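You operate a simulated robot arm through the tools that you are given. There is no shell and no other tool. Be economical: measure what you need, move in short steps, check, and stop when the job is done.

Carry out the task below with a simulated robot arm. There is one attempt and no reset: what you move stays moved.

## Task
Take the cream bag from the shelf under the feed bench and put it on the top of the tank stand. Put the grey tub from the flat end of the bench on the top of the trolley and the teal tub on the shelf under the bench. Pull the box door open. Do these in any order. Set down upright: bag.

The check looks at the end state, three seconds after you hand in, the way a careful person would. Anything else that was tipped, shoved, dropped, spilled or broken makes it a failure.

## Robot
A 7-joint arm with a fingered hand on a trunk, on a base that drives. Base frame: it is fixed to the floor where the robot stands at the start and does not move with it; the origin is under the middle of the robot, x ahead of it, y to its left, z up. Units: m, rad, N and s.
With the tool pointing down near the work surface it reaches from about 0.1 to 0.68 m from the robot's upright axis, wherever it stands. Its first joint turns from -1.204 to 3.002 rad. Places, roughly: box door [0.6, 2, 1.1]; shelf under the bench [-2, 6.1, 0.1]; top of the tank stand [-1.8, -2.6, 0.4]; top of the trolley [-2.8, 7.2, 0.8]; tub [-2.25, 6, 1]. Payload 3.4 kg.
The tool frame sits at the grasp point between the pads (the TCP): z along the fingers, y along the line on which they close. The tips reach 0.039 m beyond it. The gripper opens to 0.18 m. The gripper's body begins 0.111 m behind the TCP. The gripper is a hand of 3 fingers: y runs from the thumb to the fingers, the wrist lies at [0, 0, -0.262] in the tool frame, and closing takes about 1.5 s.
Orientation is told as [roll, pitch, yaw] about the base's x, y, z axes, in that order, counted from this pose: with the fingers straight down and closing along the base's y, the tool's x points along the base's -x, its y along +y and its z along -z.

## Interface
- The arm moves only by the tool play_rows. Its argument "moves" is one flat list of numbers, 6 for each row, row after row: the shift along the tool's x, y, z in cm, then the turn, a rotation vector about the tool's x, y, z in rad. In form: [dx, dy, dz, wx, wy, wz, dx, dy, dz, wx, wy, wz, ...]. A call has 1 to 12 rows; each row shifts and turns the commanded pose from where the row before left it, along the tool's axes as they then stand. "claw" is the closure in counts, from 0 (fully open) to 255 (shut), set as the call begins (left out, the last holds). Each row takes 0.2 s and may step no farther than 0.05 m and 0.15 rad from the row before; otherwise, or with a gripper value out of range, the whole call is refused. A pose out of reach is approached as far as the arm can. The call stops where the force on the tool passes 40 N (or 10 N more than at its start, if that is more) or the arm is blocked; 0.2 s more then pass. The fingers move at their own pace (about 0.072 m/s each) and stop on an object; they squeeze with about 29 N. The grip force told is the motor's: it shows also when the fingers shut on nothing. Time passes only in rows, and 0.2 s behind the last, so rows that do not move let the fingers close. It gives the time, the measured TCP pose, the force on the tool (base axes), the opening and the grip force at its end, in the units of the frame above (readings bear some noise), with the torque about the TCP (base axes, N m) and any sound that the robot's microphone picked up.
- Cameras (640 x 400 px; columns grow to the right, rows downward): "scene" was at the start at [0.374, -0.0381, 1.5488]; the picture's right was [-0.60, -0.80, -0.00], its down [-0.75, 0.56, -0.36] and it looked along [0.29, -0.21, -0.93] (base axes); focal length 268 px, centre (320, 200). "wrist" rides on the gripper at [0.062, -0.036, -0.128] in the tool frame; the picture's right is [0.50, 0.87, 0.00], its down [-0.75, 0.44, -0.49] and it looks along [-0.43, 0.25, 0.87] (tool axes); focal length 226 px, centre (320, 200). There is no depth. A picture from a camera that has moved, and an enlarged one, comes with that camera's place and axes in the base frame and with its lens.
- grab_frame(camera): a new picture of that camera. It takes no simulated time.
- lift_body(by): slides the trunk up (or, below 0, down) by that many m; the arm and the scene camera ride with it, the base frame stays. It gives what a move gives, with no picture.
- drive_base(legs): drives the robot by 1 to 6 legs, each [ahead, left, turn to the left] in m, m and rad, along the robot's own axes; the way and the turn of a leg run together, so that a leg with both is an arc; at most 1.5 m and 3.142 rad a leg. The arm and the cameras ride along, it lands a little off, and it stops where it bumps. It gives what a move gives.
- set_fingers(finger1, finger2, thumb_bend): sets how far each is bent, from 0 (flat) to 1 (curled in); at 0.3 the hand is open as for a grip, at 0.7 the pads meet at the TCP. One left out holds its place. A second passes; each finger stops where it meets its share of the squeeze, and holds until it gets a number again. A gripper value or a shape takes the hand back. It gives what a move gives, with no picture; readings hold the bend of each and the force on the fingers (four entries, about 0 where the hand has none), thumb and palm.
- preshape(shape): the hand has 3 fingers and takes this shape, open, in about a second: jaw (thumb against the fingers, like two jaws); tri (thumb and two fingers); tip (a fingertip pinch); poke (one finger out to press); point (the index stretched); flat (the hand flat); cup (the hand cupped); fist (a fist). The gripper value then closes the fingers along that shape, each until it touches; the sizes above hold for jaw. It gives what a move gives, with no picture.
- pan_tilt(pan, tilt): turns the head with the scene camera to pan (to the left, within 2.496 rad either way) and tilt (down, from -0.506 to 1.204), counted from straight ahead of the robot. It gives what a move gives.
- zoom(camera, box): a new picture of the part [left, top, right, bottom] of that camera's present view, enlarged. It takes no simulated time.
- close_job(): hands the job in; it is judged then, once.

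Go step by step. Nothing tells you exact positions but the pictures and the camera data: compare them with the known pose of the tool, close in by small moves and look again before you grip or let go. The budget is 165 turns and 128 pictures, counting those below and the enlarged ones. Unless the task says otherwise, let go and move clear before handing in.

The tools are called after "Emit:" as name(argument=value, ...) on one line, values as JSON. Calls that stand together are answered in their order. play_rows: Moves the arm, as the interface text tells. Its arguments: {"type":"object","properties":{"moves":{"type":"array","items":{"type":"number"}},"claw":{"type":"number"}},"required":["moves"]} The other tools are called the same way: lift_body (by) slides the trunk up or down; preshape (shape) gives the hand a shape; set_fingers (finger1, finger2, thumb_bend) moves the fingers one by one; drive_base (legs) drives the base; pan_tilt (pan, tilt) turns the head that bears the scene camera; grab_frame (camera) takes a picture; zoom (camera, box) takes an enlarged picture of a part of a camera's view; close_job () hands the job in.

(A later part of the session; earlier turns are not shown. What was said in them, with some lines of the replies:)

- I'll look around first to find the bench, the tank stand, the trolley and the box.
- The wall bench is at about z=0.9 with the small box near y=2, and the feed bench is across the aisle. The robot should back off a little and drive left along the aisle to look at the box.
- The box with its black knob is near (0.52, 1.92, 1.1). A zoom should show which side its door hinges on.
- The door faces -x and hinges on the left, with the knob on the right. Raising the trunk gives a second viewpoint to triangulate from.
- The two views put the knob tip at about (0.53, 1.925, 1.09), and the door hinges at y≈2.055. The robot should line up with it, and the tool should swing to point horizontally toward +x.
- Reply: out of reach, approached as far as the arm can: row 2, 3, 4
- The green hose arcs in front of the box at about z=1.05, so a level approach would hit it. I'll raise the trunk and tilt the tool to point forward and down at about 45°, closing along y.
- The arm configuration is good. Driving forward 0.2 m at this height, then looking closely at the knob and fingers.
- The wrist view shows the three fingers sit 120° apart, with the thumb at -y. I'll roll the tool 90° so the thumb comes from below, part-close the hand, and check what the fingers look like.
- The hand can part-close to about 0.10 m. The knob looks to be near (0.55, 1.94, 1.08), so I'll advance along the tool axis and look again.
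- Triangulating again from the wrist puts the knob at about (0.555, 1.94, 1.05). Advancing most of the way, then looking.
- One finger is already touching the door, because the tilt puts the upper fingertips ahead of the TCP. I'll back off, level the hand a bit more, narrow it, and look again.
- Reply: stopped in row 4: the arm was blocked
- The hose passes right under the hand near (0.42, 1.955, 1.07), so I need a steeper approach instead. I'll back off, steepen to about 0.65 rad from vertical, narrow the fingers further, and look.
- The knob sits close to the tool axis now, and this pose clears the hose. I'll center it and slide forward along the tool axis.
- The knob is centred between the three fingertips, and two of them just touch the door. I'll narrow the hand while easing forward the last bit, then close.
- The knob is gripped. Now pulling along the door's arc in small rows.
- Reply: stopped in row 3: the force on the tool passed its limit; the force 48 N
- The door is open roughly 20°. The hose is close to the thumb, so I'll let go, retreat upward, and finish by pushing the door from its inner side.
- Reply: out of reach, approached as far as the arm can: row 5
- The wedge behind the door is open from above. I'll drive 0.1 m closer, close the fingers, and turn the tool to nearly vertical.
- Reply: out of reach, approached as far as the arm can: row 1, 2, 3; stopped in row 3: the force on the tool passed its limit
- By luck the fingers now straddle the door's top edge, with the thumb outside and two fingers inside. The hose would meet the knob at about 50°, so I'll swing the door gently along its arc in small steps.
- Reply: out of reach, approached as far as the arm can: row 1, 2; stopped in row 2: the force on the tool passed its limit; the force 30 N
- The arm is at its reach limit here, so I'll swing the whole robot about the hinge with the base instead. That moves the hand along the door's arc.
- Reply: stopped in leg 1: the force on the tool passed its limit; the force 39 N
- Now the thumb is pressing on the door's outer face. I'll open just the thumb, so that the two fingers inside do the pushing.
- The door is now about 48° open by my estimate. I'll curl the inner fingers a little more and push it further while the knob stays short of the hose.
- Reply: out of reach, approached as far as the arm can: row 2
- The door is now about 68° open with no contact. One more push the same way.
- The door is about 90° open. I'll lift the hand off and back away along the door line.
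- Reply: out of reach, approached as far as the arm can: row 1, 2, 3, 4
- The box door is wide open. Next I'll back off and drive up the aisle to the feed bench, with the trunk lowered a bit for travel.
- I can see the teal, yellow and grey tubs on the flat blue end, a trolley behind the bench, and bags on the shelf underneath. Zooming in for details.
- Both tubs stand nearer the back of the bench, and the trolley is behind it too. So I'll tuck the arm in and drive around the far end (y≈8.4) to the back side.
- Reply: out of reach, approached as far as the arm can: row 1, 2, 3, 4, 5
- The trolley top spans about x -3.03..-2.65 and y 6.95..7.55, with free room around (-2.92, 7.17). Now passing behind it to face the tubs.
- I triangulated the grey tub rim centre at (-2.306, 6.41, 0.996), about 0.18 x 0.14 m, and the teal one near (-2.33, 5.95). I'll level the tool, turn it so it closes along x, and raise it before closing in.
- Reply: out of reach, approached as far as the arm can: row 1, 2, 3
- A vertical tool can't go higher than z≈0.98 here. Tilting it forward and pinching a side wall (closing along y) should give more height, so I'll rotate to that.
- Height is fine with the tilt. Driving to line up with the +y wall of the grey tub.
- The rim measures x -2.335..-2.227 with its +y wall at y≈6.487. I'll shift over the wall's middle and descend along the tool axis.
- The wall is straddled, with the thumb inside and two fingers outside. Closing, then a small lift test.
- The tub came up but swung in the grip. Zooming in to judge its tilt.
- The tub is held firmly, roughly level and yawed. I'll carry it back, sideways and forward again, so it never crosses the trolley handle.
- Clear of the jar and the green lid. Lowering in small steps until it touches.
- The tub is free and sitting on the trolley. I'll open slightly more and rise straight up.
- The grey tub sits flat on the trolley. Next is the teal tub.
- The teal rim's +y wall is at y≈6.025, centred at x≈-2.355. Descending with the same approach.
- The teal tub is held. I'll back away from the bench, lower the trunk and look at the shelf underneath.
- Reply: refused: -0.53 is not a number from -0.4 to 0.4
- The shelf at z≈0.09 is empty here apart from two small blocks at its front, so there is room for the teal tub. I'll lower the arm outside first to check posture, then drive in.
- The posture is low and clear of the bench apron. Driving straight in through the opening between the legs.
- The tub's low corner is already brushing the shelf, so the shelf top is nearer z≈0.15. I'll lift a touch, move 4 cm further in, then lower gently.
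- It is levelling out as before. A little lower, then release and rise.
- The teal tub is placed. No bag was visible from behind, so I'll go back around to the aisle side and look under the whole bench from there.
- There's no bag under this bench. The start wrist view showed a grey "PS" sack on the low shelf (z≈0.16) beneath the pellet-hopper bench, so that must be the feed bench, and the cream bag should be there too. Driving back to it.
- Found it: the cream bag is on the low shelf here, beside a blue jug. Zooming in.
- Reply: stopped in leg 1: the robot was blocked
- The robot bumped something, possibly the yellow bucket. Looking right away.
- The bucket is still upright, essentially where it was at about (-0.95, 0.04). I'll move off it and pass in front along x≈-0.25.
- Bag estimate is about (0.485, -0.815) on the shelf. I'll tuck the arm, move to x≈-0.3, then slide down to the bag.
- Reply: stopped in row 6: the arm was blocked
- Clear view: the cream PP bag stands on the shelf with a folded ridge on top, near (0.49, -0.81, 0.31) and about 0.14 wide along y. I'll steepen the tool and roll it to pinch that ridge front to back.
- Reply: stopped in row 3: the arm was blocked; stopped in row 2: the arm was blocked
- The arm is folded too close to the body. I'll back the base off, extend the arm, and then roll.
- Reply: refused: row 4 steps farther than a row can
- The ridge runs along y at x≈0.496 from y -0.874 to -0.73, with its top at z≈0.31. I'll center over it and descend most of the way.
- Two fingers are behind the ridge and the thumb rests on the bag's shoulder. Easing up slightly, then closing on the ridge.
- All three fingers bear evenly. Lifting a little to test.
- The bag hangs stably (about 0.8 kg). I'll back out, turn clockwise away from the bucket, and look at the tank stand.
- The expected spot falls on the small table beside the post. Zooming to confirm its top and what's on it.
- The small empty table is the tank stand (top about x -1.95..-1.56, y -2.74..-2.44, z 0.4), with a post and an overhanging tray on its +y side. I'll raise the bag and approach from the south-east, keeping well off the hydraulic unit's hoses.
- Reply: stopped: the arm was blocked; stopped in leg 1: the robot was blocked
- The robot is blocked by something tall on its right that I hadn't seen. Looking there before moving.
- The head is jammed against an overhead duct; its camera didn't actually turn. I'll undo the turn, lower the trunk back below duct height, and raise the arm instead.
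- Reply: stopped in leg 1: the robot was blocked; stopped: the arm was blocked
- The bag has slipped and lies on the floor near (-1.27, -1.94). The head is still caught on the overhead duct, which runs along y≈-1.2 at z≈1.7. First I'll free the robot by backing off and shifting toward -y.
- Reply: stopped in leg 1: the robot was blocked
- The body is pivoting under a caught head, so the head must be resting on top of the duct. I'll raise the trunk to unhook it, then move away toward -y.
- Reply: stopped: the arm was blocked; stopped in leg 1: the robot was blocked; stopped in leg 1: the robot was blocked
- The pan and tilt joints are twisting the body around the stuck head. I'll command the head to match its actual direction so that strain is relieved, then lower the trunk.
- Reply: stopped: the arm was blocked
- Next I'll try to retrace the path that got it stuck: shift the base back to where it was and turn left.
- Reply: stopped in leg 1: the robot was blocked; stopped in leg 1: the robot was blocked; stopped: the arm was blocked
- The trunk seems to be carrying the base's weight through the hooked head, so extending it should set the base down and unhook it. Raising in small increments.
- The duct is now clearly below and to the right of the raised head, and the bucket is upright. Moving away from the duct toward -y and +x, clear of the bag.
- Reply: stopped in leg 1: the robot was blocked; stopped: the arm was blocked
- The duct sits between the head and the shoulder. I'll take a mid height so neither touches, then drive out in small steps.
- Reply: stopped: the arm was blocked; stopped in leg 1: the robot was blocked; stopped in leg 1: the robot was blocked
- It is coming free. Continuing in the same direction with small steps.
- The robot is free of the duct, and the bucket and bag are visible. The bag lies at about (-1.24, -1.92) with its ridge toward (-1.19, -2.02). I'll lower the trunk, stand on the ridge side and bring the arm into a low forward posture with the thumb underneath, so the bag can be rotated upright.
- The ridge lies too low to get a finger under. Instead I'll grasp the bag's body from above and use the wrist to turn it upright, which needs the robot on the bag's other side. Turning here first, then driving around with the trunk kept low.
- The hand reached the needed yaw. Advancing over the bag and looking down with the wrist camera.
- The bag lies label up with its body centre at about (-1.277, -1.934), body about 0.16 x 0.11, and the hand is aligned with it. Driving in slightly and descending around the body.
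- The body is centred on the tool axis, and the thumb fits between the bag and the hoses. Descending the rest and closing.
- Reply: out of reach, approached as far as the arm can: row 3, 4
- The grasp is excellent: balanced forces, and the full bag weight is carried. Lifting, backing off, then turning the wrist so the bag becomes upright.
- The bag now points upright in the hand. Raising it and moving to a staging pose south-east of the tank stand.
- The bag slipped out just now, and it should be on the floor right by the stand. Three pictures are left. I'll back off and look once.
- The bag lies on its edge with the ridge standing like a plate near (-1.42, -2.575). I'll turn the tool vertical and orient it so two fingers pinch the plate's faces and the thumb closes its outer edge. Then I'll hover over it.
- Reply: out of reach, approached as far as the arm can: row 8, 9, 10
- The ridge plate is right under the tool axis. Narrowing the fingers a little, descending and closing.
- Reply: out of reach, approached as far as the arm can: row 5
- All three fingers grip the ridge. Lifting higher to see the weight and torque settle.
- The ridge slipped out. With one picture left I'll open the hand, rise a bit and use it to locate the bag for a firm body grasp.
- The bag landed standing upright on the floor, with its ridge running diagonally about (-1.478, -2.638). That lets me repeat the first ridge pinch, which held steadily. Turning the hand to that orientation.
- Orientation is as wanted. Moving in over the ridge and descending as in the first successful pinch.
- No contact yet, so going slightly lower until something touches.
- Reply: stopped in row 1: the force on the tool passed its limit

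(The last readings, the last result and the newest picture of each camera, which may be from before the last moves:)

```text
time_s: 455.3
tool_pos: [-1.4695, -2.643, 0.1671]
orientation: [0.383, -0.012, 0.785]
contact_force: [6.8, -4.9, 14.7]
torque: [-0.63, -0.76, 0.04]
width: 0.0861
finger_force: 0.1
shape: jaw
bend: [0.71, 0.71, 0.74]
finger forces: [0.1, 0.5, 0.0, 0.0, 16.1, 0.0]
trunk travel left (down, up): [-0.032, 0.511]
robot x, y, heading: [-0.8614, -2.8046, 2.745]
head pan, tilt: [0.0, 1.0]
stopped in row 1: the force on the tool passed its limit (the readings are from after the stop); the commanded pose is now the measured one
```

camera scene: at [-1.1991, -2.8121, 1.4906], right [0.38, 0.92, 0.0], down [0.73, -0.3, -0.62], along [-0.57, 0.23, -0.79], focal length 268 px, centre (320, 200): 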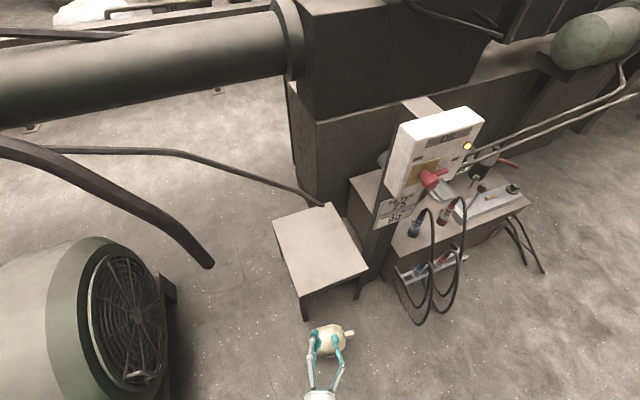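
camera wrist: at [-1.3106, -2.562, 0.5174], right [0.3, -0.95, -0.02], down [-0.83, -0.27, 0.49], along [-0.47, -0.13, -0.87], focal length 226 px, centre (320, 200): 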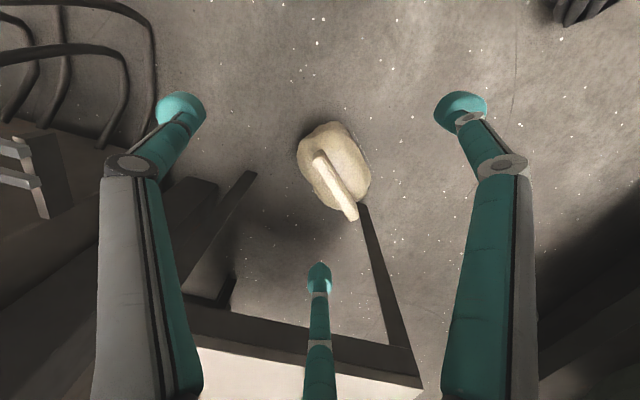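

Same thumb-on-shoulder contact as the first time. Easing up and closing identically.

Emit:
play_rows(moves=[0, 0, -0.6, 0, 0, 0, 0, 0, 0, 0, 0, 0])

Emit:
play_rows(moves=[0, 0, 0, 0, 0, 0, 0, 0, 0, 0, 0, 0, 0, 0, 0, 0, 0, 0, 0, 0, 0, 0, 0, 0, 0, 0, 0, 0, 0, 0, 0, 0, 0, 0, 0, 0, 0, 0, 0, 0, 0, 0], claw=255)

Emit:
play_rows(moves=[0, 0.35, -0.94, 0, 0, 0, 0, 0.35, -0.94, 0, 0, 0, 0, 0.7, -1.88, 0, 0, 0, 0, 0, 0, 0, 0, 0, 0, 0, 0, 0, 0, 0])

```text
time_s: 455.9
tool_pos: [-1.4708, -2.643, 0.1704]
orientation: [0.384, -0.016, 0.784]
contact_force: [4.2, -4.0, 10.6]
torque: [-1.17, -1.21, 0.24]
width: 0.0533
finger_force: 28.5
shape: jaw
bend: [0.74, 0.74, 0.74]
finger forces: [18.4, 17.3, 0.0, 0.1, 35.7, 0.0]
trunk travel left (down, up): [-0.032, 0.511]
robot x, y, heading: [-0.8614, -2.8046, 2.75]
head pan, tilt: [0.0, 1.0]
```

```text
time_s: 457.5
tool_pos: [-1.4687, -2.6433, 0.1711]
orientation: [0.383, -0.014, 0.783]
contact_force: [1.5, -3.9, 10.2]
torque: [-1.17, -1.04, 0.14]
width: 0.0529
finger_force: 29.1
shape: jaw
bend: [0.74, 0.74, 0.74]
finger forces: [19.0, 17.4, 0.0, 0.0, 34.3, 0.1]
trunk travel left (down, up): [-0.032, 0.511]
robot x, y, heading: [-0.8627, -2.8025, 2.742]
head pan, tilt: [0.0, 1.0]
```

```text
time_s: 458.7
tool_pos: [-1.4682, -2.644, 0.2088]
orientation: [0.385, -0.015, 0.784]
contact_force: [0.8, 1.1, -7.5]
torque: [-0.18, -0.14, 0.0]
width: 0.0342
finger_force: 29.1
shape: jaw
bend: [0.74, 0.75, 0.79]
finger forces: [0.0, 0.0, 0.1, 0.0, 20.4, 0.0]
trunk travel left (down, up): [-0.032, 0.511]
robot x, y, heading: [-0.8609, -2.8032, 2.748]
head pan, tilt: [0.0, 1.0]
```

The same stable hold as the first time. Backing off slowly and raising the bag with the arm.

Emit:
drive_base(legs=[[-0.22, 0, 0]])

Emit:
play_rows(moves=[0, 1.48, -3.72, 0, 0, 0, 0, 1.48, -3.72, 0, 0, 0, 0, 1.48, -3.72, 0, 0, 0, 0, 1.48, -3.72, 0, 0, 0, 0, 1.48, -3.72, 0, 0, 0, 0, 1.48, -3.72, 0, 0, 0, 0, 1.48, -3.72, 0, 0, 0, 0, 1.48, -3.72, 0, 0, 0, 0, 1.48, -3.72, 0, 0, 0, 0, 1.48, -3.72, 0, 0, 0, 0, 1.48, -3.72, 0, 0, 0])

```text
time_s: 460.4
tool_pos: [-1.2633, -2.7302, 0.2099]
orientation: [0.383, -0.012, 0.783]
contact_force: [-0.5, -0.3, -8.4]
torque: [-0.15, -0.1, 0.02]
width: 0.0343
finger_force: 28.8
shape: jaw
bend: [0.74, 0.75, 0.79]
finger forces: [0.0, 0.1, 0.1, 0.1, 19.7, 0.0]
trunk travel left (down, up): [-0.032, 0.511]
robot x, y, heading: [-0.6572, -2.89, 2.746]
head pan, tilt: [0.0, 1.0]
```

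```text
time_s: 462.8
tool_pos: [-1.2778, -2.7225, 0.5575]
orientation: [0.392, -0.011, 0.784]
contact_force: [1.1, -1.2, -7.3]
torque: [-0.23, -0.17, 0.02]
width: 0.0342
finger_force: 28.3
shape: jaw
bend: [0.74, 0.75, 0.79]
finger forces: [0.0, 0.1, 0.0, 0.1, 20.9, 0.0]
out of reach, approached as far as the arm can: row 9, 10, 11
trunk travel left (down, up): [-0.032, 0.511]
robot x, y, heading: [-0.6538, -2.8879, 2.743]
head pan, tilt: [0.0, 1.0]
```

Emit:
lift_body(by=0.13)

Emit:
drive_base(legs=[[0.418, 0.07, 0]])

```text
time_s: 464.3
tool_pos: [-1.2769, -2.7208, 0.6872]
orientation: [0.385, -0.015, 0.785]
contact_force: [0.7, -0.8, -8.9]
torque: [-0.15, -0.08, -0.01]
width: 0.0342
finger_force: 28.4
shape: jaw
bend: [0.74, 0.75, 0.79]
finger forces: [0.1, 0.1, 0.0, 0.0, 19.9, 0.0]
trunk travel left (down, up): [-0.162, 0.381]
robot x, y, heading: [-0.655, -2.8907, 2.743]
head pan, tilt: [0.0, 1.0]
```

```text
time_s: 466.9
tool_pos: [-1.6888, -2.6243, 0.6876]
orientation: [0.389, -0.013, 0.786]
contact_force: [-1.2, -0.6, -7.9]
torque: [-0.13, -0.1, 0.0]
width: 0.0344
finger_force: 29.0
shape: jaw
bend: [0.74, 0.75, 0.79]
finger forces: [0.1, 0.0, 0.0, 0.1, 19.8, 0.0]
trunk travel left (down, up): [-0.162, 0.381]
robot x, y, heading: [-1.0684, -2.793, 2.753]
head pan, tilt: [0.0, 1.0]
```

In position over the stand with no contact. Lowering gently and watching the force.

Emit:
play_rows(moves=[0, -0.74, 1.86, 0, 0, 0, 0, -0.74, 1.86, 0, 0, 0, 0, -0.74, 1.86, 0, 0, 0])

Emit:
play_rows(moves=[0, -0.37, 0.93, 0, 0, 0, 0, -0.37, 0.93, 0, 0, 0])

Emit:
play_rows(moves=[0, -0.37, 0.93, 0, 0, 0])

```text
time_s: 467.7
tool_pos: [-1.6868, -2.6247, 0.6284]
orientation: [0.393, -0.013, 0.785]
contact_force: [-0.2, 0.1, -7.4]
torque: [-0.18, -0.11, 0.02]
width: 0.0341
finger_force: 29.5
shape: jaw
bend: [0.74, 0.75, 0.79]
finger forces: [0.0, 0.1, 0.0, 0.1, 20.2, 0.0]
trunk travel left (down, up): [-0.162, 0.381]
robot x, y, heading: [-1.0679, -2.7915, 2.746]
head pan, tilt: [0.0, 1.0]
```

```text
time_s: 468.3
tool_pos: [-1.6855, -2.6242, 0.6093]
orientation: [0.391, -0.012, 0.785]
contact_force: [0.6, -0.5, -7.9]
torque: [-0.2, -0.17, 0.02]
width: 0.0341
finger_force: 29.2
shape: jaw
bend: [0.74, 0.75, 0.79]
finger forces: [0.2, 0.1, 0.0, 0.1, 20.3, 0.0]
trunk travel left (down, up): [-0.162, 0.381]
robot x, y, heading: [-1.0665, -2.7927, 2.747]
head pan, tilt: [0.0, 1.0]
```

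```text
time_s: 468.7
tool_pos: [-1.6866, -2.625, 0.6]
orientation: [0.388, -0.014, 0.781]
contact_force: [-0.1, 0.1, -7.2]
torque: [-0.12, -0.1, -0.02]
width: 0.0344
finger_force: 28.8
shape: jaw
bend: [0.74, 0.75, 0.79]
finger forces: [0.0, 0.0, 0.0, 0.1, 19.9, 0.0]
trunk travel left (down, up): [-0.162, 0.381]
robot x, y, heading: [-1.0677, -2.7946, 2.745]
head pan, tilt: [0.0, 1.0]
```

Emit:
play_rows(moves=[0, -0.37, 0.93, 0, 0, 0])

Emit:
play_rows(moves=[0, -0.28, 0.7, 0, 0, 0])

Emit:
play_rows(moves=[0, -0.28, 0.7, 0, 0, 0])

```text
time_s: 469.1
tool_pos: [-1.6872, -2.624, 0.5915]
orientation: [0.395, -0.011, 0.786]
contact_force: [-2.1, -0.5, -1.1]
torque: [-0.16, -0.09, 0.02]
width: 0.0342
finger_force: 28.6
shape: jaw
bend: [0.74, 0.75, 0.79]
finger forces: [0.0, 0.0, 0.0, 0.0, 19.4, 0.0]
trunk travel left (down, up): [-0.162, 0.381]
robot x, y, heading: [-1.0701, -2.7938, 2.748]
head pan, tilt: [0.0, 1.0]
```

```text
time_s: 469.5
tool_pos: [-1.6884, -2.6239, 0.588]
orientation: [0.401, -0.008, 0.786]
contact_force: [-2.2, 0.9, 17.4]
torque: [0.0, 0.01, 0.02]
width: 0.0337
finger_force: 29.0
shape: jaw
bend: [0.74, 0.75, 0.81]
finger forces: [0.0, 0.1, 0.0, 0.1, 18.8, 0.0]
trunk travel left (down, up): [-0.162, 0.381]
robot x, y, heading: [-1.0676, -2.7941, 2.75]
head pan, tilt: [0.0, 1.0]
```

```text
time_s: 469.9
tool_pos: [-1.6885, -2.6246, 0.5833]
orientation: [0.403, -0.005, 0.786]
contact_force: [-5.5, 1.6, 37.5]
torque: [0.29, 0.35, 0.05]
width: 0.0347
finger_force: 28.8
shape: jaw
bend: [0.75, 0.75, 0.83]
finger forces: [32.7, 0.0, 0.0, 0.1, 18.0, 0.0]
trunk travel left (down, up): [-0.162, 0.381]
robot x, y, heading: [-1.0657, -2.7933, 2.745]
head pan, tilt: [0.0, 1.0]
```

The bag is standing on the stand (weight transferred at z≈0.59). I'll relieve the pressure and then release.

Emit:
play_rows(moves=[0, 0.28, -0.7, 0, 0, 0])

Emit:
play_rows(moves=[0, 0, 0, 0, 0, 0, 0, 0, 0, 0, 0, 0, 0, 0, 0, 0, 0, 0, 0, 0, 0, 0, 0, 0, 0, 0, 0, 0, 0, 0], claw=130)

```text
time_s: 470.3
tool_pos: [-1.6872, -2.6245, 0.5846]
orientation: [0.392, -0.01, 0.786]
contact_force: [-6.3, -0.9, 26.3]
torque: [0.07, 0.3, 0.04]
width: 0.0348
finger_force: 28.7
shape: jaw
bend: [0.75, 0.75, 0.82]
finger forces: [30.0, 0.0, 0.1, 0.1, 18.2, 0.1]
trunk travel left (down, up): [-0.162, 0.381]
robot x, y, heading: [-1.0695, -2.7941, 2.748]
head pan, tilt: [0.0, 1.0]
```

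```text
time_s: 471.5
tool_pos: [-1.685, -2.6233, 0.5865]
orientation: [0.395, -0.008, 0.785]
contact_force: [0.9, 1.7, 31.4]
torque: [-0.2, -0.27, 0.01]
width: 0.0715
finger_force: 0.1
shape: jaw
bend: [0.71, 0.71, 0.84]
finger forces: [0.0, 0.0, 0.0, 0.0, 28.8, 0.0]
trunk travel left (down, up): [-0.162, 0.381]
robot x, y, heading: [-1.0647, -2.7958, 2.747]
head pan, tilt: [0.0, 1.0]
```

Emit:
play_rows(moves=[0, 0.37, -0.93, 0, 0, 0, 0, 0.37, -0.93, 0, 0, 0, 0, 0.37, -0.93, 0, 0, 0], claw=90)

Emit:
play_rows(moves=[0, 0.74, -1.86, 0, 0, 0, 0, 0.74, -1.86, 0, 0, 0, 0, 0.74, -1.86, 0, 0, 0, 0, 0.74, -1.86, 0, 0, 0])

```text
time_s: 472.3
tool_pos: [-1.686, -2.6242, 0.6125]
orientation: [0.39, -0.012, 0.785]
contact_force: [0.1, -0.2, 0.0]
torque: [0.01, -0.02, -0.03]
width: 0.1163
finger_force: 0.1
shape: jaw
bend: [0.66, 0.66, 0.66]
finger forces: [0.0, 0.1, 0.1, 0.1, 0.1, 0.0]
trunk travel left (down, up): [-0.162, 0.381]
robot x, y, heading: [-1.0736, -2.7931, 2.753]
head pan, tilt: [0.0, 1.0]
```

```text
time_s: 473.3
tool_pos: [-1.6854, -2.6242, 0.6925]
orientation: [0.39, -0.013, 0.785]
contact_force: [-0.1, -0.8, 0.2]
torque: [0.01, -0.01, 0.04]
width: 0.1162
finger_force: 0.1
shape: jaw
bend: [0.66, 0.66, 0.66]
finger forces: [0.0, 0.0, 0.0, 0.0, 0.1, 0.0]
trunk travel left (down, up): [-0.162, 0.381]
robot x, y, heading: [-1.0704, -2.7914, 2.747]
head pan, tilt: [0.0, 1.0]
```

Released cleanly. Backing away from the stand.

Emit:
drive_base(legs=[[-0.4, 0, 0]])

```text
time_s: 475.8
tool_pos: [-1.3174, -2.7779, 0.6928]
orientation: [0.391, -0.012, 0.786]
contact_force: [0.1, -0.2, -0.4]
torque: [-0.01, -0.01, 0.02]
width: 0.1161
finger_force: 0.1
shape: jaw
bend: [0.66, 0.66, 0.66]
finger forces: [0.0, 0.0, 0.0, 0.0, 0.1, 0.1]
trunk travel left (down, up): [-0.162, 0.381]
robot x, y, heading: [-0.7004, -2.9465, 2.746]
head pan, tilt: [0.0, 1.0]
```

Emit:
close_job()

```text
The job is handed in.
```

I've handed the job in with all four parts done, but I had no pictures left to check the bag after letting go of it.

- **Bag:** it is on the top of the tank stand. The force readings showed it taking its own weight there, and the hand came off it without a tug. On the way I dropped it three times. One drop was after the robot's head got caught on an overhead duct. After the last one it was standing upright on the floor, so I picked it up from there.
- **Grey tub:** it is on the top of the trolley, seen sitting flat.
- **Teal tub:** it is on the shelf under the bench, seen in place from the aisle.
- **Box door:** it was open to about 90° or a little more when I left it.

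The robot also bumped the yellow bucket while driving. It was still upright and had moved by no more than about 2 cm.
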